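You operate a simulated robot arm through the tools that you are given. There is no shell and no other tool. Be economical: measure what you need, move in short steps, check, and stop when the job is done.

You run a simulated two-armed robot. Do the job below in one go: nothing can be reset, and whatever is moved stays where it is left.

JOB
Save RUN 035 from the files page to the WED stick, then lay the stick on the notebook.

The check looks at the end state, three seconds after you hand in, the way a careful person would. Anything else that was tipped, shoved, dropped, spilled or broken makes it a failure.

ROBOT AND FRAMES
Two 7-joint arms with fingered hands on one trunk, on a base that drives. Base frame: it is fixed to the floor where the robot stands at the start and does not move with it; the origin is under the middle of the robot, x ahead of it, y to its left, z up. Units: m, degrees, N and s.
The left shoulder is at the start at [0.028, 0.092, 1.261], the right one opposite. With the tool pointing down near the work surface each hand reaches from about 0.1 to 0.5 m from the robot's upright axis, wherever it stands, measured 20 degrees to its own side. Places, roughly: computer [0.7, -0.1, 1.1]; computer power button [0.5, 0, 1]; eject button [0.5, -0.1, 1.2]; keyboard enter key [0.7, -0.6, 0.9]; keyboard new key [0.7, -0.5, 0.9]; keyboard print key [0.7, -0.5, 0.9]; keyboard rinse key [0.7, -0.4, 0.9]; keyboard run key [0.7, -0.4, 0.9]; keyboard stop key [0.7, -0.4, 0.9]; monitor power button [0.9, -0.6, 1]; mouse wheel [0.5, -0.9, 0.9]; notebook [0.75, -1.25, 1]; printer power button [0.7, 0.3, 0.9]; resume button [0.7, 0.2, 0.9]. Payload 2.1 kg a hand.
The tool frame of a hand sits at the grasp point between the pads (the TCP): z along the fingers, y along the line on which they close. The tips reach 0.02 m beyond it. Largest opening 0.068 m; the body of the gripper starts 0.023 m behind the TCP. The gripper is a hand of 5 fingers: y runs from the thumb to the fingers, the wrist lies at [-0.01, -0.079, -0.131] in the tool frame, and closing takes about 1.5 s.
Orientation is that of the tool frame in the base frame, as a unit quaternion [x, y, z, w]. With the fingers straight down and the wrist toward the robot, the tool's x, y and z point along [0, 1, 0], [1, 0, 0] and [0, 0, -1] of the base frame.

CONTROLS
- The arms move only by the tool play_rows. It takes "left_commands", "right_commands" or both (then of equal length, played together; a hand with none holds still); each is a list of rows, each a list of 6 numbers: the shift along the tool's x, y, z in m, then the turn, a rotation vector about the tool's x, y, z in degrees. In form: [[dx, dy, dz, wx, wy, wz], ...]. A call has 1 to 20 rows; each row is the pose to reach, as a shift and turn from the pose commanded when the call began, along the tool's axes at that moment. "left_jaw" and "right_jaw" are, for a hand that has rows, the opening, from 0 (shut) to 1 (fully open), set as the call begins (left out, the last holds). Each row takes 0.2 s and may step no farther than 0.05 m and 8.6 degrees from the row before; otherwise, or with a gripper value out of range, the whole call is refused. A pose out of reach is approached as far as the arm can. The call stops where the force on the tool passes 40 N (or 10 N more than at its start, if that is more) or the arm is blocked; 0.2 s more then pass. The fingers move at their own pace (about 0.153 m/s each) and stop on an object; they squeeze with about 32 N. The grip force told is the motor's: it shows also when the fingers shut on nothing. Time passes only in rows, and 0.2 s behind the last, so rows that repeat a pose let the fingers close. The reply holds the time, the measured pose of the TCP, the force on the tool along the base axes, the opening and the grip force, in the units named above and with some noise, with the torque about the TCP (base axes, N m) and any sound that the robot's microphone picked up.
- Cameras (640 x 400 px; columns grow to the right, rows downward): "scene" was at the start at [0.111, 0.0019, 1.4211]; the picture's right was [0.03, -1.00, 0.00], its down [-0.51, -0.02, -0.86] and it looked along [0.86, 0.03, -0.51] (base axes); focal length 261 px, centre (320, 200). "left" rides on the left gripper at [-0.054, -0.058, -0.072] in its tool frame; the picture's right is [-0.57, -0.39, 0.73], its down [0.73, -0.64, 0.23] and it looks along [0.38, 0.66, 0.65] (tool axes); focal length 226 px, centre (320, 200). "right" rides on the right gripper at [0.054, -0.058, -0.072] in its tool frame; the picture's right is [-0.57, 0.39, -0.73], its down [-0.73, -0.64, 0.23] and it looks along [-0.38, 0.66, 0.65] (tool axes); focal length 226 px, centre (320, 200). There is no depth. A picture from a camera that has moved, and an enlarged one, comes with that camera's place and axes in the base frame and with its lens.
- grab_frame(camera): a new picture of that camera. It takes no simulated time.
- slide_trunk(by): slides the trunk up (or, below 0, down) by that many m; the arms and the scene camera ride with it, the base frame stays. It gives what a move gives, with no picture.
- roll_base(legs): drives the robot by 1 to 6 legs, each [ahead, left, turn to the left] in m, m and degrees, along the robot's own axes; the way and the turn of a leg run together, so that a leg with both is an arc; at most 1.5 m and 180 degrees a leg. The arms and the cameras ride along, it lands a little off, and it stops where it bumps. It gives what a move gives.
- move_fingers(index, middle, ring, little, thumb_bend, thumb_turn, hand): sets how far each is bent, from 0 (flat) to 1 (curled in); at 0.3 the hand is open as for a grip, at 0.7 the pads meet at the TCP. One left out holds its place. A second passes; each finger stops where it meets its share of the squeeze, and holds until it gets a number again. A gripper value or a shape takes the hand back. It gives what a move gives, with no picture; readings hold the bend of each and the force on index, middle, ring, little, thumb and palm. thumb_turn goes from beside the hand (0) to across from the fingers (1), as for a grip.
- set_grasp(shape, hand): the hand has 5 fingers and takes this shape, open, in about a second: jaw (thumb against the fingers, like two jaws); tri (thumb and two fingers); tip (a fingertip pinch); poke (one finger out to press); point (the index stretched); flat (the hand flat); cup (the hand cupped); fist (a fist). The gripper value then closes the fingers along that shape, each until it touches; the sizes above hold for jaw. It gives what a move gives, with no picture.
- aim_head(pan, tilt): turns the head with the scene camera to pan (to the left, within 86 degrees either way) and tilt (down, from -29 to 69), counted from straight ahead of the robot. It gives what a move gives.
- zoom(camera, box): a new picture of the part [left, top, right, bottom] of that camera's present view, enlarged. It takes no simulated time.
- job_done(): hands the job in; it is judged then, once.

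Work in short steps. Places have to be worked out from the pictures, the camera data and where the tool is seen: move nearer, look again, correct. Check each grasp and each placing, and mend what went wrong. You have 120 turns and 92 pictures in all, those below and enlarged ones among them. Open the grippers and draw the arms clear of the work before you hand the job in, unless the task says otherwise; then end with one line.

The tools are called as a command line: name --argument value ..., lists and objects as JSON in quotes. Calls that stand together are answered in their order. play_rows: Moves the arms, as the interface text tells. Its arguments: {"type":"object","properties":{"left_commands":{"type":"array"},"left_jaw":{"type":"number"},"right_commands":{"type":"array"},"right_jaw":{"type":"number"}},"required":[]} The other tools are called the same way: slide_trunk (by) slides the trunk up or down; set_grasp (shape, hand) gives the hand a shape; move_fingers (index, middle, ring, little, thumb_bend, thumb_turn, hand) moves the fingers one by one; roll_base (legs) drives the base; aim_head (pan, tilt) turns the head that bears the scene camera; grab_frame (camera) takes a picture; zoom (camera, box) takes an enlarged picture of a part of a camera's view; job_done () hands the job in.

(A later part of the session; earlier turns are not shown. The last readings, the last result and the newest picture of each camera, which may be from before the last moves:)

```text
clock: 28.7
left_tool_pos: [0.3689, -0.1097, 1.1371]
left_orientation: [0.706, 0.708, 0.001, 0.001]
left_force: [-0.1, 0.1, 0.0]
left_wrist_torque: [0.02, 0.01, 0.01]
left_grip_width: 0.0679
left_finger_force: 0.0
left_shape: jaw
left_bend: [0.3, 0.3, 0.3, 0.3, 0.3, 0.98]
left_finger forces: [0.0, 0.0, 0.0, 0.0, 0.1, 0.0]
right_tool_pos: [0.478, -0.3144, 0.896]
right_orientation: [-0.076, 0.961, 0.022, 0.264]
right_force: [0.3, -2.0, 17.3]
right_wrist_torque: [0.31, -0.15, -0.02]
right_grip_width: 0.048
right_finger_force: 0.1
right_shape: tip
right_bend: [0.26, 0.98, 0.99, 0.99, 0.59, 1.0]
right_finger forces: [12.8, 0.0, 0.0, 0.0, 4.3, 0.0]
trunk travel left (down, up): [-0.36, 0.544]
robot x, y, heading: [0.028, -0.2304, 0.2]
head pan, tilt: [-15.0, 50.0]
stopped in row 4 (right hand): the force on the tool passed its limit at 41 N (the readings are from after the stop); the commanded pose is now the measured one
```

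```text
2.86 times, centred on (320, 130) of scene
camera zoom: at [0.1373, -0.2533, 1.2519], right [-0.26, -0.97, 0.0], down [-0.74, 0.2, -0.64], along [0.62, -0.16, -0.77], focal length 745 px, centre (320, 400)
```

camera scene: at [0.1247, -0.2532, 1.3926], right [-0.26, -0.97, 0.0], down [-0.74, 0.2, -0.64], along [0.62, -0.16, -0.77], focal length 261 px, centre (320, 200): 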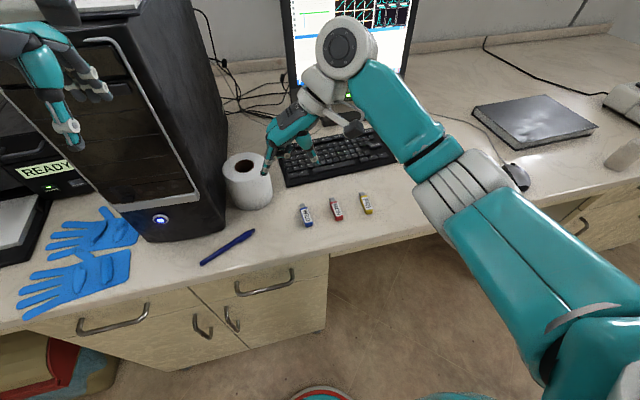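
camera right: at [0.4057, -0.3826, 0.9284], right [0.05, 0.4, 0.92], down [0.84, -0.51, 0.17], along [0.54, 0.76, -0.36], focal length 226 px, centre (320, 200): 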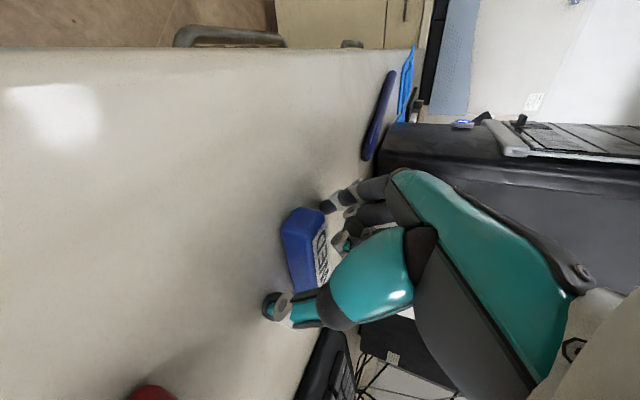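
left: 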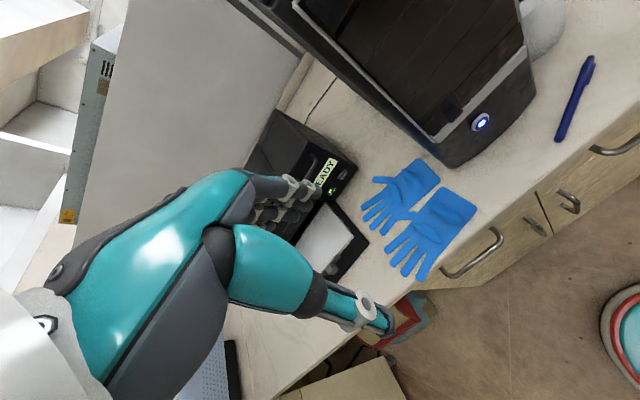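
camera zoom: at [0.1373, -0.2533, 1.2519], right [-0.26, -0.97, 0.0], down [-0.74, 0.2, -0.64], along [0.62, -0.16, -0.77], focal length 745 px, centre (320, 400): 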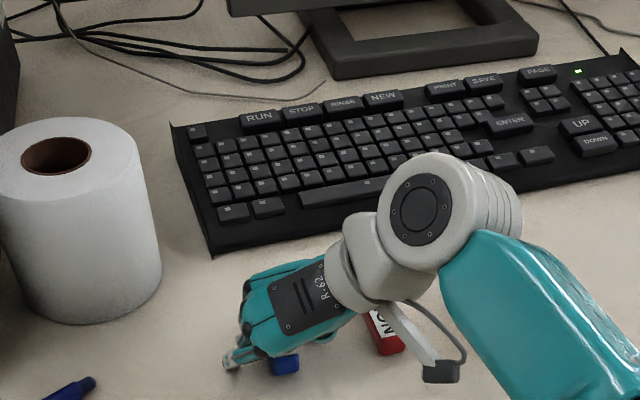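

Fingertips touched the table on both sides of the stick. I'll rise 3 mm and close.

play_rows --right_commands '[[-0.0015, 0, -0.0026, 0, 0, 0], [-0.0015, 0, -0.0026, 0, 0, 0]]'

play_rows --right_commands '[[0, 0, 0, 0, 0, 0], [0, 0, 0, 0, 0, 0], [0, 0, 0, 0, 0, 0], [0, 0, 0, 0, 0, 0], [0, 0, 0, 0, 0, 0], [0, 0, 0, 0, 0, 0], [0, 0, 0, 0, 0, 0]]' --right_jaw 0

grab_frame --camera "right"

```text
clock: 29.3
left_tool_pos: [0.3703, -0.1101, 1.1364]
left_orientation: [0.706, 0.708, 0.0, 0.0]
left_force: [0.3, 0.2, 1.0]
left_wrist_torque: [-0.02, 0.02, 0.03]
left_grip_width: 0.0677
left_finger_force: 0.1
left_shape: jaw
left_bend: [0.3, 0.3, 0.3, 0.3, 0.3, 0.98]
left_finger forces: [0.0, 0.1, 0.1, 0.1, 0.1, 0.0]
right_tool_pos: [0.4783, -0.3124, 0.8947]
right_orientation: [-0.078, 0.962, 0.022, 0.261]
right_force: [2.0, -1.0, 7.0]
right_wrist_torque: [0.13, -0.07, -0.03]
right_grip_width: 0.0487
right_finger_force: 0.0
right_shape: tip
right_bend: [0.27, 0.98, 0.99, 0.99, 0.58, 1.0]
right_finger forces: [5.2, 0.0, 0.0, 0.1, 1.9, 0.0]
trunk travel left (down, up): [-0.36, 0.544]
robot x, y, heading: [0.028, -0.233, 0.3]
head pan, tilt: [-15.0, 50.0]
```

```text
clock: 30.9
left_tool_pos: [0.3708, -0.1104, 1.1372]
left_orientation: [0.706, 0.708, 0.0, -0.001]
left_force: [-0.3, -0.2, -0.9]
left_wrist_torque: [0.01, -0.02, -0.02]
left_grip_width: 0.0675
left_finger_force: 0.0
left_shape: jaw
left_bend: [0.3, 0.3, 0.3, 0.3, 0.3, 0.98]
left_finger forces: [0.0, 0.0, 0.1, 0.1, 0.0, 0.0]
right_tool_pos: [0.478, -0.3116, 0.8955]
right_orientation: [-0.077, 0.962, 0.021, 0.261]
right_force: [-0.7, -1.3, 2.3]
right_wrist_torque: [0.04, -0.05, 0.02]
right_grip_width: 0.0246
right_finger_force: 31.9
right_shape: tip
right_bend: [0.77, 1.0, 1.0, 1.0, 0.84, 1.0]
right_finger forces: [21.0, 0.1, 0.0, 0.0, 19.7, 0.0]
trunk travel left (down, up): [-0.36, 0.544]
robot x, y, heading: [0.0302, -0.235, 0.3]
head pan, tilt: [-15.0, 50.0]
```

```text
60 pictures are left
camera right: at [0.4061, -0.3822, 0.9294], right [0.06, 0.4, 0.92], down [0.84, -0.51, 0.17], along [0.54, 0.76, -0.37], focal length 226 px, centre (320, 200)
```

right: 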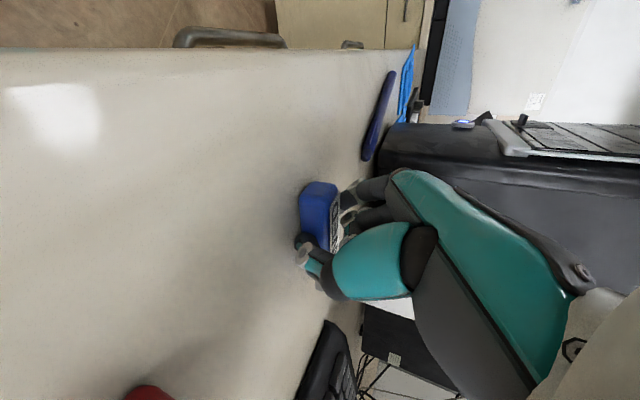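

Grip holds at 24.6 mm with both finger forces ~20 N. I'll lift 9 cm and look.

play_rows --right_commands '[[-0.015, 0, -0.026, 0, 0, 0], [-0.03, 0, -0.052, 0, 0, 0], [-0.045, 0, -0.078, 0, 0, 0], [-0.06, 0, -0.104, 0, 0, 0]]'

zoom --camera "right" --box '[240, 140, 400, 320]'

zoom --camera "scene" --box '[200, 40, 400, 180]'

```text
clock: 31.9
left_tool_pos: [0.3696, -0.1093, 1.1373]
left_orientation: [0.706, 0.708, 0.0, 0.0]
left_force: [0.5, 1.4, -0.2]
left_wrist_torque: [0.0, 0.0, 0.0]
left_grip_width: 0.068
left_finger_force: 0.1
left_shape: jaw
left_bend: [0.3, 0.3, 0.3, 0.3, 0.3, 0.98]
left_finger forces: [0.0, 0.0, 0.0, 0.1, 0.1, 0.0]
right_tool_pos: [0.4761, -0.3144, 1.0189]
right_orientation: [-0.076, 0.962, 0.022, 0.261]
right_force: [-0.1, -0.6, -0.6]
right_wrist_torque: [-0.04, 0.0, -0.01]
right_grip_width: 0.0251
right_finger_force: 31.6
right_shape: tip
right_bend: [0.77, 1.0, 1.0, 1.0, 0.85, 1.0]
right_finger forces: [18.7, 0.0, 0.0, 0.0, 18.6, 0.0]
trunk travel left (down, up): [-0.36, 0.544]
robot x, y, heading: [0.0254, -0.2339, 0.2]
head pan, tilt: [-15.0, 50.0]
```

```text
2.22 times, centred on (320, 230) of right
camera zoom: at [0.4043, -0.3838, 1.0522], right [0.06, 0.4, 0.92], down [0.84, -0.51, 0.17], along [0.54, 0.76, -0.36], focal length 502 px, centre (320, 133)
```

zoom: 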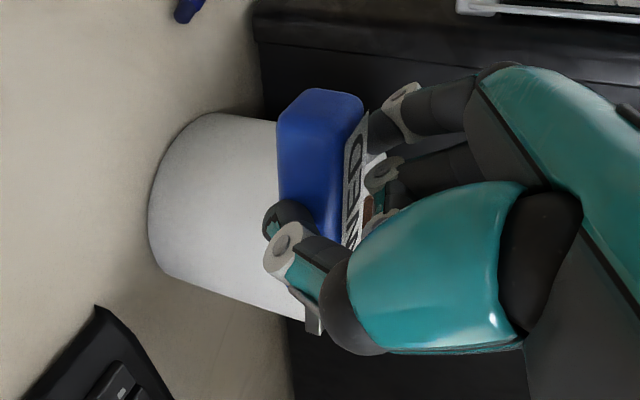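

```text
2.86 times, centred on (300, 110) of scene
camera zoom: at [0.1389, -0.2533, 1.2519], right [-0.26, -0.97, 0.0], down [-0.74, 0.2, -0.64], along [0.62, -0.16, -0.77], focal length 745 px, centre (377, 457)
```

zoom: 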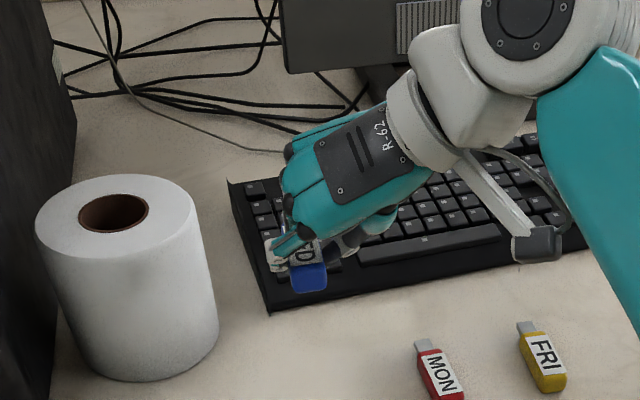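

Stick is held about mid-body. I'll back off and drive left to bring it in front of the socket.

roll_base --legs '[[-0.1, 0, 0], [0, 0.3, 0]]'

play_rows --left_commands '[[0, 0, 0, 0, 0, 8.4], [0, 0, 0, 0, 0, 16.8], [0, 0, 0, 0, 0, 25.2], [0, 0, 0, 0, 0, 33.6], [0, 0, 0, 0, 0, 42], [0, 0, 0, 0, 0, 50.4], [0, 0, 0, 0, 0, 58.8], [0, 0, 0, 0, 0, 67.2], [0, 0, 0, 0, 0, 75.6], [0, 0, 0, 0, 0, 84], [0, 0, 0, 0, 0, 90]]'

aim_head --pan 0 --tilt 30

grab_frame --camera "scene"

grab_frame --camera "left"

```text
clock: 34.7
left_tool_pos: [0.267, 0.1905, 1.1371]
left_orientation: [0.703, 0.711, 0.0, 0.0]
left_force: [0.0, 0.4, 0.6]
left_wrist_torque: [-0.02, -0.04, 0.0]
left_grip_width: 0.0679
left_finger_force: 0.0
left_shape: jaw
left_bend: [0.3, 0.3, 0.3, 0.3, 0.3, 0.98]
left_finger forces: [0.1, 0.1, 0.0, 0.2, 0.0, 0.0]
right_tool_pos: [0.3762, -0.0125, 1.0189]
right_orientation: [-0.08, 0.962, 0.022, 0.261]
right_force: [-1.1, 0.7, -0.6]
right_wrist_torque: [0.02, 0.01, 0.01]
right_grip_width: 0.0252
right_finger_force: 32.2
right_shape: tip
right_bend: [0.77, 1.0, 1.0, 1.0, 0.85, 1.0]
right_finger forces: [18.8, 0.0, 0.1, 0.0, 18.6, 0.1]
trunk travel left (down, up): [-0.36, 0.544]
robot x, y, heading: [-0.0771, 0.0648, 0.8]
head pan, tilt: [-15.0, 50.0]
```

```text
clock: 37.1
left_tool_pos: [0.2681, 0.1909, 1.1365]
left_orientation: [1.0, 0.003, 0.0, 0.0]
left_force: [-0.6, 0.3, -0.2]
left_wrist_torque: [0.03, -0.01, -0.02]
left_grip_width: 0.0676
left_finger_force: 0.1
left_shape: jaw
left_bend: [0.3, 0.3, 0.3, 0.3, 0.3, 0.98]
left_finger forces: [0.0, 0.0, 0.0, 0.0, 0.1, 0.0]
right_tool_pos: [0.3748, -0.0131, 1.018]
right_orientation: [-0.079, 0.962, 0.022, 0.261]
right_force: [-0.8, 0.3, -0.5]
right_wrist_torque: [0.03, 0.02, 0.01]
right_grip_width: 0.025
right_finger_force: 31.8
right_shape: tip
right_bend: [0.77, 1.0, 1.0, 1.0, 0.85, 1.0]
right_finger forces: [18.8, 0.0, 0.1, 0.0, 18.6, 0.1]
trunk travel left (down, up): [-0.36, 0.544]
robot x, y, heading: [-0.0745, 0.0685, 0.6]
head pan, tilt: [-15.0, 50.0]
```

```text
clock: 37.9
left_tool_pos: [0.2684, 0.1905, 1.1374]
left_orientation: [1.0, 0.006, 0.0, 0.001]
left_force: [1.0, 0.1, -0.1]
left_wrist_torque: [-0.02, -0.02, 0.01]
left_grip_width: 0.0681
left_finger_force: 0.0
left_shape: jaw
left_bend: [0.3, 0.3, 0.3, 0.3, 0.3, 0.98]
left_finger forces: [0.0, 0.1, 0.0, 0.1, 0.0, 0.1]
right_tool_pos: [0.3752, -0.0129, 1.0181]
right_orientation: [-0.08, 0.962, 0.024, 0.262]
right_force: [0.6, -0.1, -0.4]
right_wrist_torque: [-0.01, 0.0, 0.0]
right_grip_width: 0.025
right_finger_force: 32.2
right_shape: tip
right_bend: [0.77, 1.0, 1.0, 1.0, 0.85, 1.0]
right_finger forces: [18.7, 0.0, 0.0, 0.0, 18.7, 0.0]
trunk travel left (down, up): [-0.36, 0.544]
robot x, y, heading: [-0.0727, 0.0668, 0.6]
head pan, tilt: [0.0, 30.0]
```

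```text
57 pictures are left
camera scene: at [0.0533, 0.0662, 1.2813], right [0.01, -1.0, 0.0], down [-0.5, 0.0, -0.87], along [0.87, 0.01, -0.5], focal length 261 px, centre (320, 200)
```

scene: 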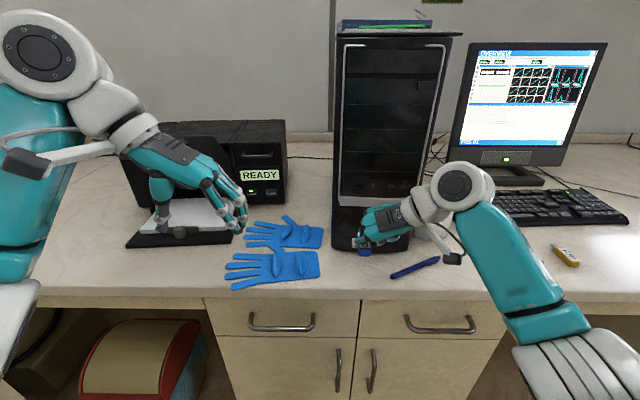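

```text
56 pictures are left
camera left: at [0.2136, 0.249, 1.2077], right [-0.57, 0.38, -0.73], down [0.73, 0.65, -0.23], along [0.38, -0.66, -0.65], focal length 226 px, centre (320, 200)
```

left: 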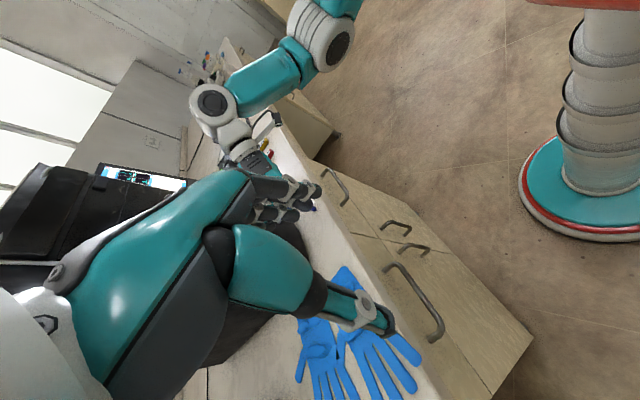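

I'll make the left hand a fist and bring its camera to the left of the socket for a side view of stick and socket, and unyaw the right hand by 9°.

set_grasp --hand "left" --shape "fist"

play_rows --left_commands '[[0.039, 0.0095, 0.014, 0, 0, 0], [0.078, 0.019, 0.028, 0, 0, 0], [0.117, 0.0285, 0.042, 0, 0, 0], [0.156, 0.038, 0.057, 0, 0, 0]]' --right_commands '[[0, 0, 0, 1.5, 0, 2.6], [0, 0, 0, 3, 0, 5.2], [0, 0, 0, 4.5, 0, 7.8], [0, 0, 0, 4.5, 0, 7.8]]'

grab_frame --camera "left"

```text
clock: 38.8
left_tool_pos: [0.2678, 0.1917, 1.1376]
left_orientation: [1.0, 0.005, -0.001, 0.001]
left_force: [-0.3, 0.5, 0.2]
left_wrist_torque: [-0.02, 0.02, -0.03]
left_grip_width: 0.0001
left_finger_force: 0.0
left_shape: fist
left_bend: [1.0, 1.0, 1.0, 1.0, 0.87, 0.85]
left_finger forces: [0.1, 0.1, 0.0, 0.1, 0.1, 0.0]
right_tool_pos: [0.375, -0.0132, 1.0182]
right_orientation: [-0.079, 0.962, 0.023, 0.261]
right_force: [0.7, 0.4, -0.5]
right_wrist_torque: [0.01, 0.0, 0.01]
right_grip_width: 0.025
right_finger_force: 32.1
right_shape: tip
right_bend: [0.77, 1.0, 1.0, 1.0, 0.85, 1.0]
right_finger forces: [18.7, 0.0, 0.0, 0.0, 18.7, 0.1]
trunk travel left (down, up): [-0.36, 0.544]
robot x, y, heading: [-0.0715, 0.0635, 0.6]
head pan, tilt: [0.0, 30.0]
```

```text
clock: 39.8
left_tool_pos: [0.3701, 0.1643, 1.0662]
left_orientation: [1.0, 0.004, 0.001, -0.001]
left_force: [-0.4, 0.7, 0.4]
left_wrist_torque: [0.01, 0.0, 0.01]
left_grip_width: 0.0002
left_finger_force: 0.1
left_shape: fist
left_bend: [1.0, 1.0, 1.0, 1.0, 0.87, 0.85]
left_finger forces: [0.0, 0.1, 0.0, 0.0, 0.0, 0.0]
left hand out of reach, approached as far as the arm can: row 3, 4
right_tool_pos: [0.3751, -0.014, 1.0188]
right_orientation: [-0.003, 0.965, 0.003, 0.261]
right_force: [-0.5, -1.0, -0.4]
right_wrist_torque: [-0.02, 0.0, 0.03]
right_grip_width: 0.0252
right_finger_force: 31.8
right_shape: tip
right_bend: [0.77, 1.0, 1.0, 1.0, 0.85, 1.0]
right_finger forces: [18.6, 0.1, 0.1, 0.0, 18.6, 0.0]
trunk travel left (down, up): [-0.36, 0.544]
robot x, y, heading: [-0.0735, 0.066, 0.5]
head pan, tilt: [0.0, 30.0]
```

```text
55 pictures are left
camera left: at [0.3157, 0.2217, 1.1367], right [-0.57, 0.38, -0.73], down [0.73, 0.65, -0.23], along [0.38, -0.66, -0.65], focal length 226 px, centre (320, 200)
```

left: 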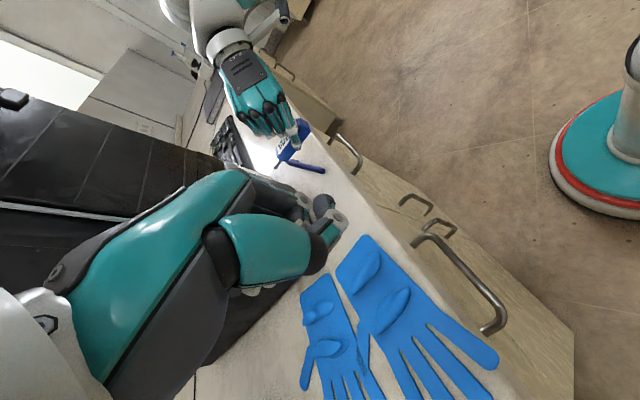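

Good side view. Zooming in on the held stick.

zoom --camera "left" --box '[210, 70, 350, 180]'

```text
3.64 times, centred on (280, 125) of left
camera zoom: at [0.3157, 0.2217, 1.1367], right [-0.57, 0.38, -0.73], down [0.73, 0.65, -0.23], along [0.38, -0.66, -0.65], focal length 822 px, centre (466, 473)
```

zoom: 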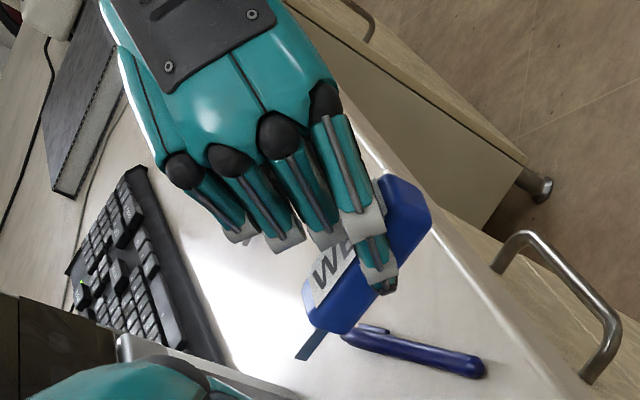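

The plug tip extends about 52 mm ahead of the TCP. I'll retract the right hand 10 cm, then drive ahead 10 cm so the left camera sees the socket.

play_rows --right_commands '[[0.029, 0, -0.0167, 0, 0, 0], [0.058, 0, -0.033, 0, 0, 0], [0.0866, 0, -0.05, 0, 0, 0]]'

roll_base --legs '[[0.1, 0, 0]]'

grab_frame --camera "left"

```text
clock: 40.6
left_tool_pos: [0.3698, 0.1639, 1.0657]
left_orientation: [1.0, 0.005, 0.0, -0.001]
left_force: [0.1, 0.7, -0.9]
left_wrist_torque: [0.02, -0.01, 0.04]
left_grip_width: 0.0
left_finger_force: 0.0
left_shape: fist
left_bend: [1.0, 1.0, 1.0, 1.0, 0.87, 0.85]
left_finger forces: [0.0, 0.0, 0.0, 0.0, 0.1, 0.0]
right_tool_pos: [0.2751, -0.013, 1.0167]
right_orientation: [-0.004, 0.965, 0.003, 0.261]
right_force: [0.0, -0.7, -0.8]
right_wrist_torque: [-0.01, 0.0, 0.01]
right_grip_width: 0.0252
right_finger_force: 31.7
right_shape: tip
right_bend: [0.77, 1.0, 1.0, 1.0, 0.86, 1.0]
right_finger forces: [18.9, 0.0, 0.1, 0.0, 18.8, 0.1]
trunk travel left (down, up): [-0.36, 0.544]
robot x, y, heading: [-0.0751, 0.0635, 0.7]
head pan, tilt: [0.0, 30.0]
```

```text
clock: 41.8
left_tool_pos: [0.4707, 0.1643, 1.0655]
left_orientation: [1.0, 0.005, 0.001, 0.0]
left_force: [-0.5, 0.2, 0.1]
left_wrist_torque: [0.0, -0.01, 0.01]
left_grip_width: 0.0
left_finger_force: 0.1
left_shape: fist
left_bend: [1.0, 1.0, 1.0, 1.0, 0.87, 0.85]
left_finger forces: [0.0, 0.1, 0.0, 0.0, 0.1, 0.0]
right_tool_pos: [0.3769, -0.0119, 1.017]
right_orientation: [-0.003, 0.965, 0.003, 0.263]
right_force: [0.1, -0.2, -0.7]
right_wrist_torque: [-0.02, 0.02, -0.01]
right_grip_width: 0.0252
right_finger_force: 32.1
right_shape: tip
right_bend: [0.77, 1.0, 1.0, 1.0, 0.86, 1.0]
right_finger forces: [18.8, 0.0, 0.1, 0.1, 18.9, 0.0]
trunk travel left (down, up): [-0.36, 0.544]
robot x, y, heading: [0.0295, 0.0649, 0.8]
head pan, tilt: [0.0, 30.0]
```

```text
53 pictures are left
camera left: at [0.4182, 0.2223, 1.1368], right [-0.57, 0.38, -0.73], down [0.73, 0.65, -0.23], along [0.38, -0.66, -0.65], focal length 226 px, centre (320, 200)
```

left: 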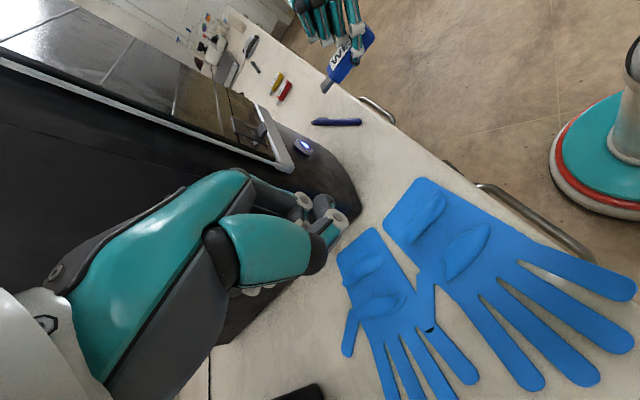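

zoom --camera "left" --box '[220, 20, 390, 170]'

```text
2.67 times, centred on (305, 95) of left
camera zoom: at [0.4182, 0.2223, 1.1368], right [-0.57, 0.38, -0.73], down [0.73, 0.65, -0.23], along [0.38, -0.66, -0.65], focal length 603 px, centre (360, 480)
```

zoom: 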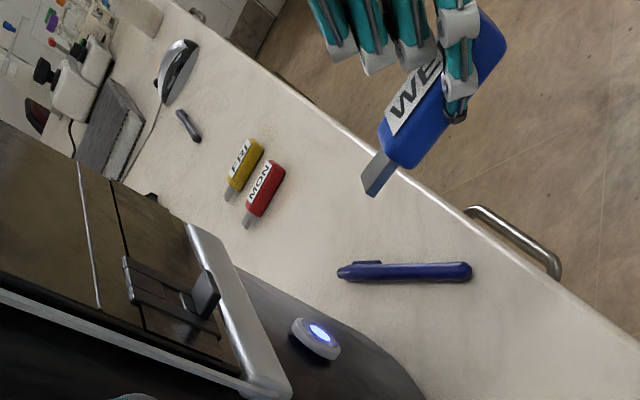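

Triangulating gives the socket slot ≈ (0.495, −0.005, 1.054). I'll zoom tighter for accuracy from left and scene.

zoom --camera "left" --box '[240, 100, 310, 150]'

zoom --camera "scene" --box '[310, 170, 450, 280]'

```text
8.00 times, centred on (275, 125) of left
camera zoom: at [0.4182, 0.2223, 1.1368], right [-0.57, 0.38, -0.73], down [0.73, 0.65, -0.23], along [0.38, -0.66, -0.65], focal length 1808 px, centre (680, 800)
```

zoom: 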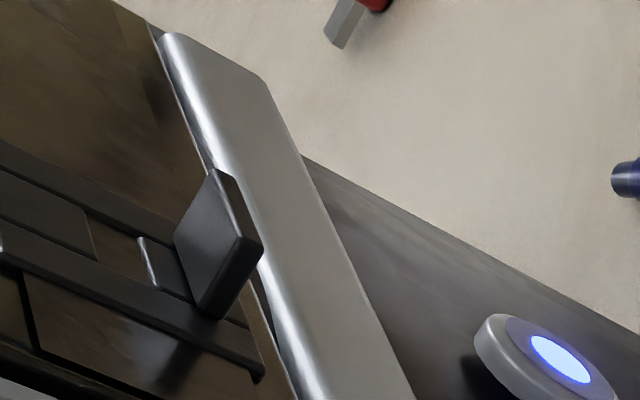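

```text
3.64 times, centred on (380, 225) of scene
camera zoom: at [0.1558, 0.0671, 1.2814], right [0.01, -1.0, 0.0], down [-0.5, 0.0, -0.87], along [0.87, 0.01, -0.5], focal length 948 px, centre (102, 109)
```

zoom: 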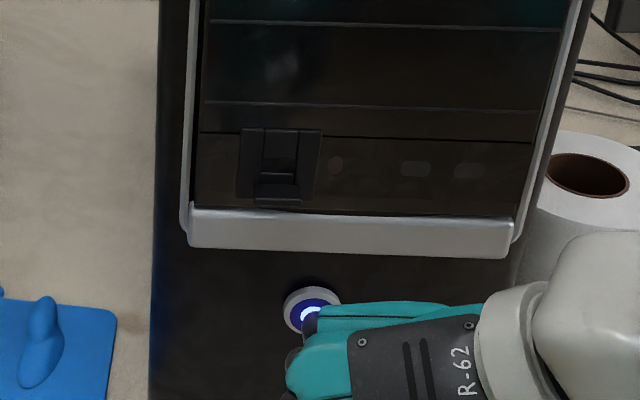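

Two-view triangulation says the stick sits yawed about −14° and pitched ~5° nose-down in the hand. I'll correct that, raise to socket height and come closer, then compare edges in the picture.

play_rows --right_commands '[[-0.016, -0.003, -0.007, -2.4, -1.7, -4], [-0.032, -0.006, -0.015, -4.8, -3.4, -8], [-0.0475, -0.01, -0.022, -7, -5, -12.1], [-0.0475, -0.01, -0.022, -7, -5, -12.1]]'

zoom --camera "left" --box '[230, 30, 370, 150]'

zoom --camera "scene" --box '[310, 150, 450, 260]'

```text
clock: 42.8
left_tool_pos: [0.4729, 0.1656, 1.065]
left_orientation: [1.0, 0.004, 0.0, -0.001]
left_force: [0.6, 0.2, 0.1]
left_wrist_torque: [0.02, -0.01, -0.01]
left_grip_width: 0.0
left_finger_force: 0.2
left_shape: fist
left_bend: [1.0, 1.0, 1.0, 1.0, 0.87, 0.85]
left_finger forces: [0.0, 0.1, 0.0, 0.1, 0.0, 0.1]
right_tool_pos: [0.4066, -0.022, 1.0614]
right_orientation: [-0.122, 0.945, 0.034, 0.302]
right_force: [-0.3, 0.0, 0.5]
right_wrist_torque: [0.03, -0.01, 0.01]
right_grip_width: 0.0252
right_finger_force: 32.3
right_shape: tip
right_bend: [0.77, 1.0, 1.0, 1.0, 0.86, 1.0]
right_finger forces: [18.9, 0.0, 0.1, 0.1, 18.9, 0.0]
trunk travel left (down, up): [-0.36, 0.544]
robot x, y, heading: [0.0303, 0.0699, 0.7]
head pan, tilt: [0.0, 30.0]
```

```text
3.33 times, centred on (300, 90) of left
camera zoom: at [0.4181, 0.2224, 1.1368], right [-0.57, 0.38, -0.73], down [0.73, 0.65, -0.23], along [0.38, -0.66, -0.65], focal length 754 px, centre (387, 567)
```

zoom: 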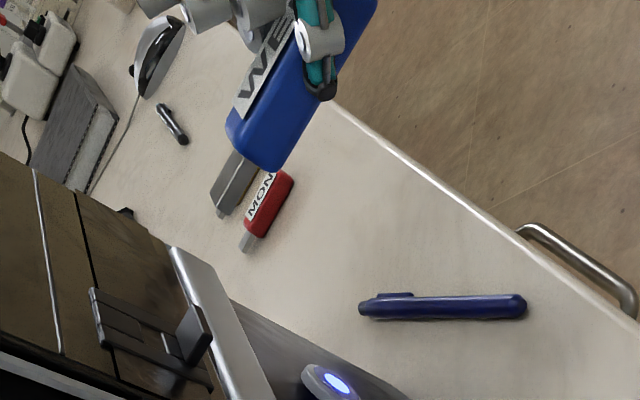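

```text
3.64 times, centred on (380, 205) of scene
camera zoom: at [0.1557, 0.0671, 1.2814], right [0.01, -1.0, 0.0], down [-0.5, 0.0, -0.87], along [0.87, 0.01, -0.5], focal length 948 px, centre (102, 182)
```

zoom: 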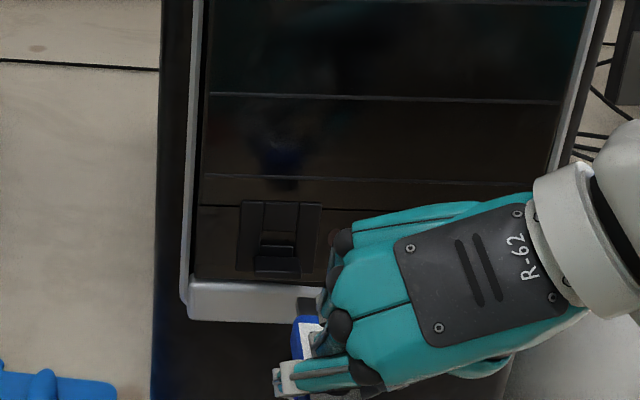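

Scene view now shows the stick is still yawed about −12° and pitched down ~7°. I'll correct by +13° yaw and +8° pitch while moving the plug tip just in front of the socket.

play_rows --right_commands '[[-0.004, -0.003, 0.005, -2.9, -3.9, -5.8], [-0.008, -0.006, 0.01, -5.8, -7.8, -11.7], [-0.008, -0.006, 0.01, -5.8, -7.8, -11.7]]'

zoom --camera "left" --box '[230, 30, 370, 150]'

zoom --camera "scene" --box '[310, 150, 450, 260]'

```text
clock: 43.6
left_tool_pos: [0.472, 0.1639, 1.0647]
left_orientation: [1.0, 0.005, 0.0, 0.0]
left_force: [0.3, -0.5, 0.9]
left_wrist_torque: [-0.01, 0.0, 0.03]
left_grip_width: 0.0001
left_finger_force: 0.1
left_shape: fist
left_bend: [1.0, 1.0, 1.0, 1.0, 0.87, 0.85]
left_finger forces: [0.0, 0.0, 0.0, 0.0, 0.1, 0.0]
right_tool_pos: [0.4196, -0.0241, 1.0557]
right_orientation: [-0.229, 0.902, 0.058, 0.361]
right_force: [0.8, -0.3, -0.2]
right_wrist_torque: [0.02, 0.02, -0.03]
right_grip_width: 0.0252
right_finger_force: 31.9
right_shape: tip
right_bend: [0.77, 1.0, 1.0, 1.0, 0.86, 1.0]
right_finger forces: [18.9, 0.1, 0.0, 0.0, 18.9, 0.0]
trunk travel left (down, up): [-0.36, 0.544]
robot x, y, heading: [0.0284, 0.0669, 0.7]
head pan, tilt: [0.0, 30.0]
```

```text
3.33 times, centred on (300, 90) of left
camera zoom: at [0.4181, 0.2223, 1.1368], right [-0.57, 0.38, -0.73], down [0.73, 0.65, -0.23], along [0.38, -0.66, -0.65], focal length 754 px, centre (387, 567)
```

zoom: 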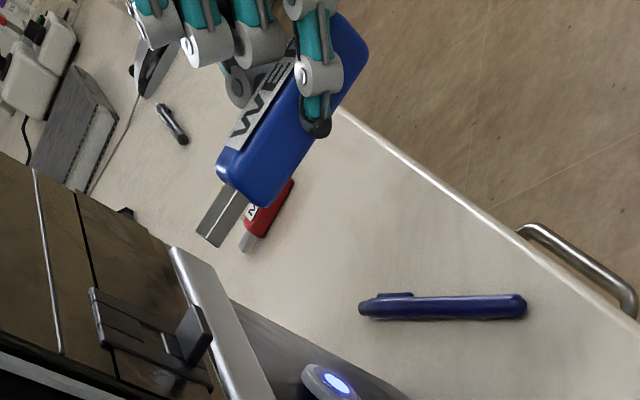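

```text
3.64 times, centred on (380, 205) of scene
camera zoom: at [0.1557, 0.067, 1.2814], right [0.01, -1.0, 0.0], down [-0.5, 0.0, -0.87], along [0.87, 0.01, -0.5], focal length 948 px, centre (102, 182)
```

zoom: 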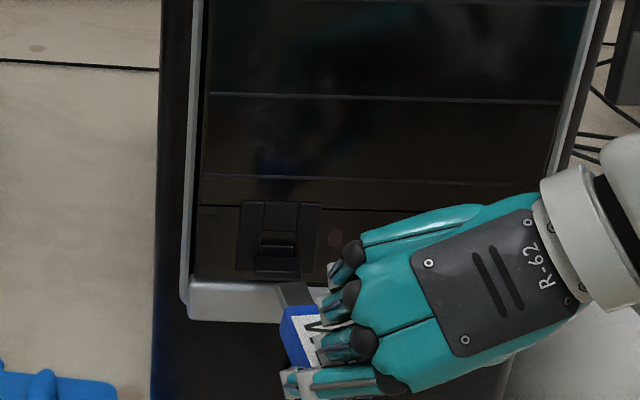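

Yaw now looks right. I'll zoom tighter to judge pitch and position.

zoom --camera "left" --box '[240, 30, 320, 130]'

zoom --camera "scene" --box '[355, 195, 405, 255]'

```text
4.00 times, centred on (280, 80) of left
camera zoom: at [0.4181, 0.2223, 1.1368], right [-0.57, 0.38, -0.73], down [0.73, 0.65, -0.23], along [0.38, -0.66, -0.65], focal length 904 px, centre (480, 680)
```

zoom: 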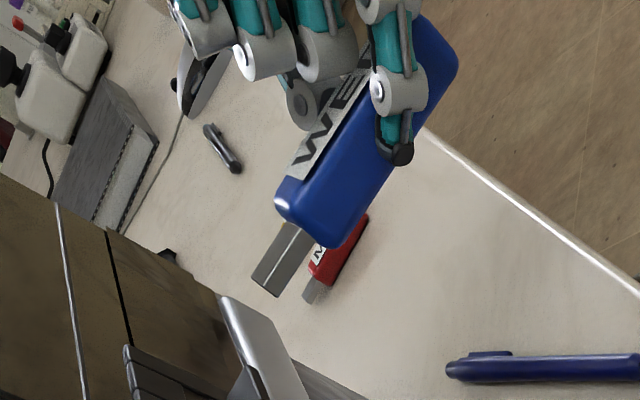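

```text
6.67 times, centred on (380, 225) of scene
camera zoom: at [0.1557, 0.067, 1.2814], right [0.01, -1.0, 0.0], down [-0.5, 0.0, -0.87], along [0.87, 0.01, -0.5], focal length 1737 px, centre (-80, 33)
```

zoom: 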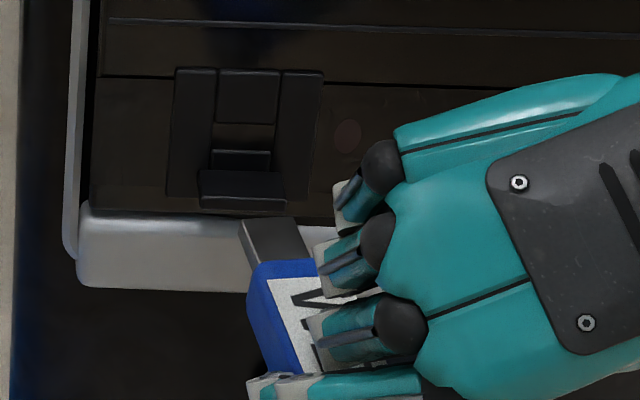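

Closer measurement: stick now ~+4° yaw, ~7° nose-up, ~5° rolled; the socket's axis is about −3° yaw. I'll correct and re-centre.

play_rows --right_commands '[[-0.004, 0.0005, 0.0025, -0.5, 2.2, 5], [-0.0088, 0.0011, 0.0047, -1, 4.4, 10.1], [-0.0088, 0.0011, 0.0047, -1, 4.4, 10.1]]'

zoom --camera "left" --box '[230, 50, 310, 150]'

zoom --camera "scene" --box '[355, 195, 405, 255]'

```text
clock: 44.4
left_tool_pos: [0.4725, 0.164, 1.0654]
left_orientation: [1.0, 0.004, 0.0, 0.0]
left_force: [0.6, -0.5, 0.0]
left_wrist_torque: [-0.01, -0.05, 0.0]
left_grip_width: 0.0001
left_finger_force: 0.1
left_shape: fist
left_bend: [1.0, 1.0, 1.0, 1.0, 0.87, 0.85]
left_finger forces: [0.0, 0.1, 0.1, 0.0, 0.0, 0.1]
right_tool_pos: [0.4272, -0.018, 1.058]
right_orientation: [-0.153, 0.931, 0.09, 0.318]
right_force: [0.0, -0.3, -0.1]
right_wrist_torque: [0.0, -0.01, 0.0]
right_grip_width: 0.0254
right_finger_force: 31.6
right_shape: tip
right_bend: [0.77, 1.0, 1.0, 1.0, 0.86, 1.0]
right_finger forces: [18.9, 0.1, 0.0, 0.1, 18.9, 0.0]
trunk travel left (down, up): [-0.36, 0.544]
robot x, y, heading: [0.0301, 0.0668, 0.4]
head pan, tilt: [0.0, 30.0]
```

```text
4.00 times, centred on (270, 100) of left
camera zoom: at [0.4181, 0.2223, 1.1368], right [-0.57, 0.38, -0.73], down [0.73, 0.65, -0.23], along [0.38, -0.66, -0.65], focal length 904 px, centre (520, 600)
```

zoom: 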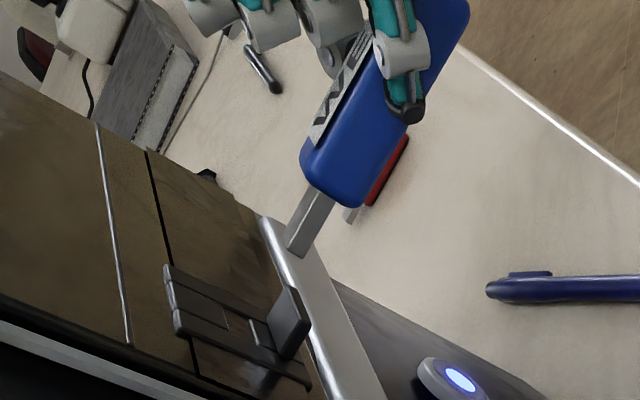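

```text
6.67 times, centred on (380, 225) of scene
camera zoom: at [0.1557, 0.0671, 1.2814], right [0.01, -1.0, 0.0], down [-0.5, 0.0, -0.87], along [0.87, 0.01, -0.5], focal length 1737 px, centre (-80, 33)
```

zoom: 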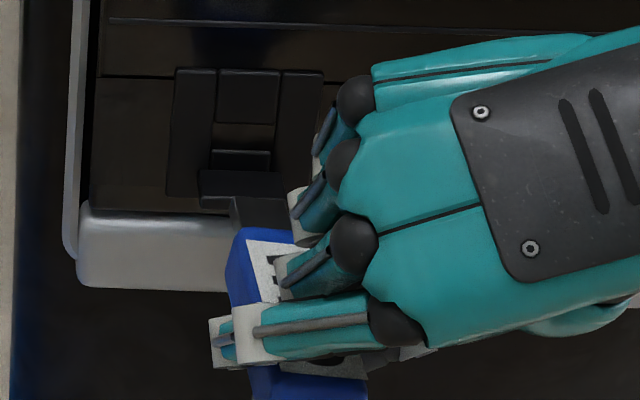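

Nearly aligned; still about 3° nose-up and 6° too far left in yaw. One more fine correction.

play_rows --right_commands '[[-0.003, 0.0042, -0.0014, 3.0, 2.4, 5.5], [-0.003, 0.0042, -0.0014, 3.0, 2.4, 5.5]]'

zoom --camera "left" --box '[245, 75, 315, 145]'

zoom --camera "scene" --box '[365, 195, 395, 235]'

```text
clock: 45.0
left_tool_pos: [0.4726, 0.1636, 1.0661]
left_orientation: [1.0, 0.005, -0.001, 0.0]
left_force: [-0.2, 0.3, 0.0]
left_wrist_torque: [0.03, 0.03, -0.01]
left_grip_width: 0.0
left_finger_force: 0.0
left_shape: fist
left_bend: [1.0, 1.0, 1.0, 1.0, 0.87, 0.85]
left_finger forces: [0.0, 0.0, 0.0, 0.0, 0.1, 0.0]
right_tool_pos: [0.4265, -0.0133, 1.0628]
right_orientation: [-0.102, 0.946, 0.077, 0.297]
right_force: [0.2, -0.1, -1.0]
right_wrist_torque: [-0.01, 0.01, -0.02]
right_grip_width: 0.0253
right_finger_force: 31.8
right_shape: tip
right_bend: [0.77, 1.0, 1.0, 1.0, 0.86, 1.0]
right_finger forces: [18.9, 0.0, 0.0, 0.0, 18.9, 0.0]
trunk travel left (down, up): [-0.36, 0.544]
robot x, y, heading: [0.0296, 0.0634, 0.6]
head pan, tilt: [0.0, 30.0]
```

```text
5.71 times, centred on (280, 110) of left
camera zoom: at [0.418, 0.2224, 1.1368], right [-0.57, 0.38, -0.73], down [0.73, 0.65, -0.23], along [0.38, -0.66, -0.65], focal length 1292 px, centre (549, 714)
```

zoom: 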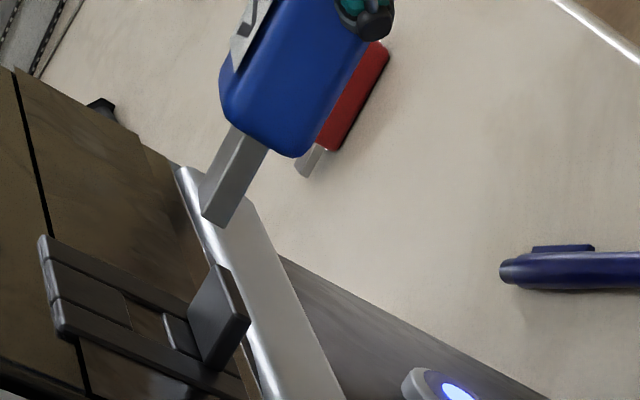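

```text
10.00 times, centred on (380, 215) of scene
camera zoom: at [0.1557, 0.0671, 1.2814], right [0.01, -1.0, 0.0], down [-0.5, 0.0, -0.87], along [0.87, 0.01, -0.5], focal length 2606 px, centre (-280, 50)
```

zoom: 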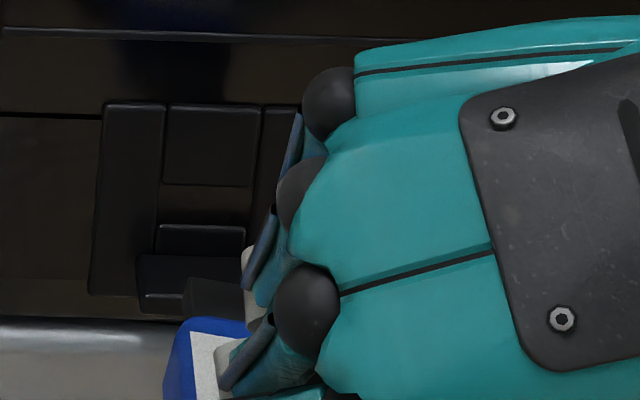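

Within ~1 mm and a few degrees. I'll turn back 3° and advance 12 mm along the socket's axis, then look.

play_rows --right_commands '[[0.0004, -0.001, 0.0002, -1.7, 0.3, -2.4], [-0.0043, -0.0028, 0.0034, -1.7, 0.3, -2.4], [-0.0091, -0.0046, 0.0066, -1.7, 0.3, -2.4]]'

zoom --camera "left" --box '[245, 85, 305, 145]'

zoom --camera "scene" --box '[365, 195, 395, 235]'

```text
clock: 45.8
left_tool_pos: [0.4722, 0.165, 1.0667]
left_orientation: [1.0, 0.004, 0.0, 0.0]
left_force: [-0.6, 0.4, 0.2]
left_wrist_torque: [0.03, 0.03, -0.03]
left_grip_width: 0.0002
left_finger_force: 0.0
left_shape: fist
left_bend: [1.0, 1.0, 1.0, 1.0, 0.87, 0.85]
left_finger forces: [0.1, 0.0, 0.1, 0.1, 0.0, 0.0]
right_tool_pos: [0.4405, -0.0162, 1.0621]
right_orientation: [-0.127, 0.943, 0.085, 0.294]
right_force: [-0.4, 0.3, -0.1]
right_wrist_torque: [-0.01, 0.02, -0.01]
right_grip_width: 0.0255
right_finger_force: 32.3
right_shape: tip
right_bend: [0.77, 1.0, 1.0, 1.0, 0.86, 1.0]
right_finger forces: [18.9, 0.0, 0.1, 0.1, 18.9, 0.1]
trunk travel left (down, up): [-0.36, 0.544]
robot x, y, heading: [0.0305, 0.0674, 0.4]
head pan, tilt: [0.0, 30.0]
```

```text
6.67 times, centred on (275, 115) of left
camera zoom: at [0.4181, 0.2223, 1.1368], right [-0.57, 0.38, -0.73], down [0.73, 0.65, -0.23], along [0.38, -0.66, -0.65], focal length 1507 px, centre (620, 767)
```

zoom: 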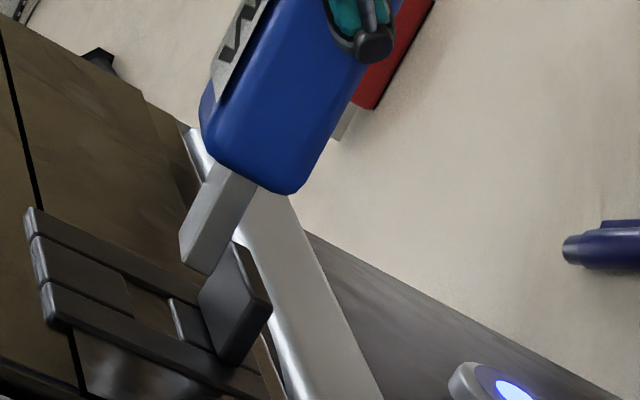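

```text
10.00 times, centred on (380, 215) of scene
camera zoom: at [0.1557, 0.0671, 1.2814], right [0.01, -1.0, 0.0], down [-0.5, 0.0, -0.87], along [0.87, 0.01, -0.5], focal length 2606 px, centre (-280, 50)
```

zoom: 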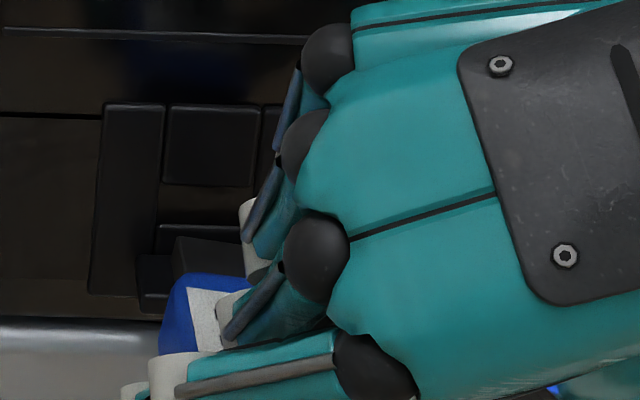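

Tip sits over the shelf, about 2 mm low and slightly nose-down. I'll trim (+2° pitch, +1 mm) and push in, stopping on force.

play_rows --right_commands '[[-0.0008, 0.001, -0.0006, 0.4, -1.9, -0.5], [-0.0039, -0.0004, 0.0015, 0.4, -1.9, -0.5], [-0.007, -0.0018, 0.0036, 0.4, -1.9, -0.5], [-0.0102, -0.0032, 0.0056, 0.4, -1.9, -0.5]]'

zoom --camera "left" --box '[245, 85, 305, 145]'

zoom --camera "scene" --box '[365, 195, 395, 235]'

```text
clock: 46.8
left_tool_pos: [0.4716, 0.1643, 1.0661]
left_orientation: [1.0, 0.005, -0.001, 0.0]
left_force: [0.5, -0.7, 0.4]
left_wrist_torque: [0.02, 0.01, -0.01]
left_grip_width: 0.0
left_finger_force: 0.1
left_shape: fist
left_bend: [1.0, 1.0, 1.0, 1.0, 0.87, 0.85]
left_finger forces: [0.0, 0.0, 0.0, 0.0, 0.0, 0.1]
right_tool_pos: [0.4521, -0.0159, 1.063]
right_orientation: [-0.129, 0.938, 0.082, 0.311]
right_force: [-5.4, 0.9, -0.4]
right_wrist_torque: [-0.05, 0.02, 0.08]
right_grip_width: 0.0246
right_finger_force: 32.0
right_shape: tip
right_bend: [0.77, 1.0, 1.0, 1.0, 0.87, 0.99]
right_finger forces: [17.9, 0.0, 0.0, 0.0, 17.7, 0.1]
trunk travel left (down, up): [-0.36, 0.544]
robot x, y, heading: [0.0287, 0.0643, 0.6]
head pan, tilt: [0.0, 30.0]
```

```text
6.67 times, centred on (275, 115) of left
camera zoom: at [0.4173, 0.2224, 1.1371], right [-0.57, 0.38, -0.73], down [0.73, 0.65, -0.23], along [0.38, -0.66, -0.65], focal length 1507 px, centre (620, 767)
```

zoom: 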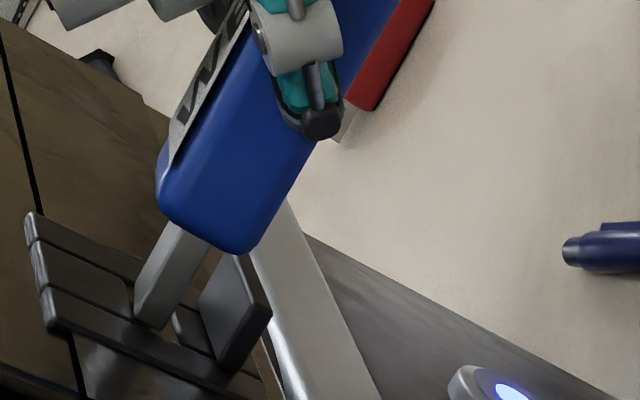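

```text
10.00 times, centred on (380, 215) of scene
camera zoom: at [0.1548, 0.0672, 1.2815], right [0.01, -1.0, 0.0], down [-0.5, 0.0, -0.87], along [0.87, 0.01, -0.5], focal length 2606 px, centre (-280, 50)
```

zoom: 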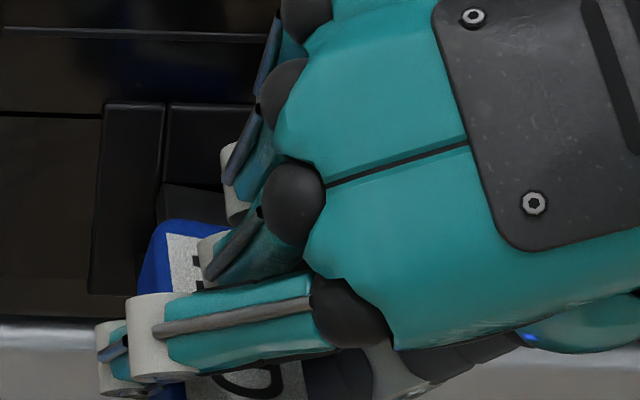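

Plug tip is at the slot between the cheeks, touching on the left cheek slightly. I'll shift 1 mm right and push further.

play_rows --right_commands '[[0.0002, -0.001, -0.0002, 0, 0, 0], [-0.003, -0.0024, 0.0018, 0, 0, 0], [-0.006, -0.0038, 0.0038, 0, 0, 0], [-0.009, -0.0052, 0.0058, 0, 0, 0]]'

zoom --camera "left" --box '[245, 85, 305, 145]'

```text
clock: 47.8
left_tool_pos: [0.4695, 0.1644, 1.0668]
left_orientation: [1.0, 0.004, 0.001, 0.0]
left_force: [-0.3, 1.1, -0.5]
left_wrist_torque: [0.0, -0.01, -0.01]
left_grip_width: 0.0
left_finger_force: 0.1
left_shape: fist
left_bend: [1.0, 1.0, 1.0, 1.0, 0.87, 0.85]
left_finger forces: [0.0, 0.0, 0.0, 0.0, 0.0, 0.0]
right_tool_pos: [0.4629, -0.0164, 1.0639]
right_orientation: [-0.129, 0.938, 0.082, 0.312]
right_force: [-14.4, 2.6, -0.3]
right_wrist_torque: [-0.02, 0.1, 0.35]
right_grip_width: 0.0242
right_finger_force: 32.0
right_shape: tip
right_bend: [0.78, 1.0, 1.0, 1.0, 0.88, 0.94]
right_finger forces: [17.1, 0.1, 0.0, 0.0, 17.1, 0.0]
trunk travel left (down, up): [-0.36, 0.544]
robot x, y, heading: [0.03, 0.0648, 0.8]
head pan, tilt: [0.0, 30.0]
```

```text
6.67 times, centred on (275, 115) of left
camera zoom: at [0.4156, 0.2228, 1.1376], right [-0.57, 0.38, -0.73], down [0.73, 0.65, -0.23], along [0.38, -0.66, -0.65], focal length 1507 px, centre (620, 767)
```

zoom: 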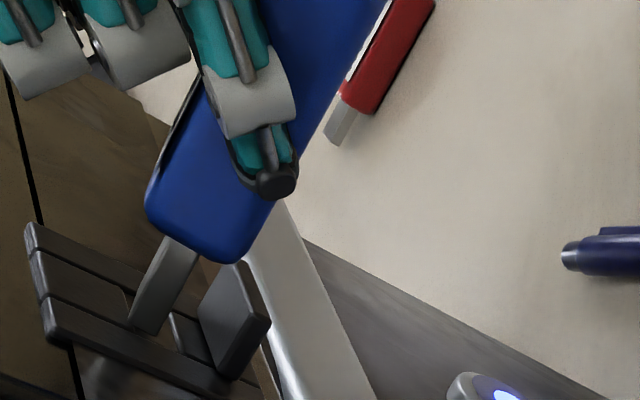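

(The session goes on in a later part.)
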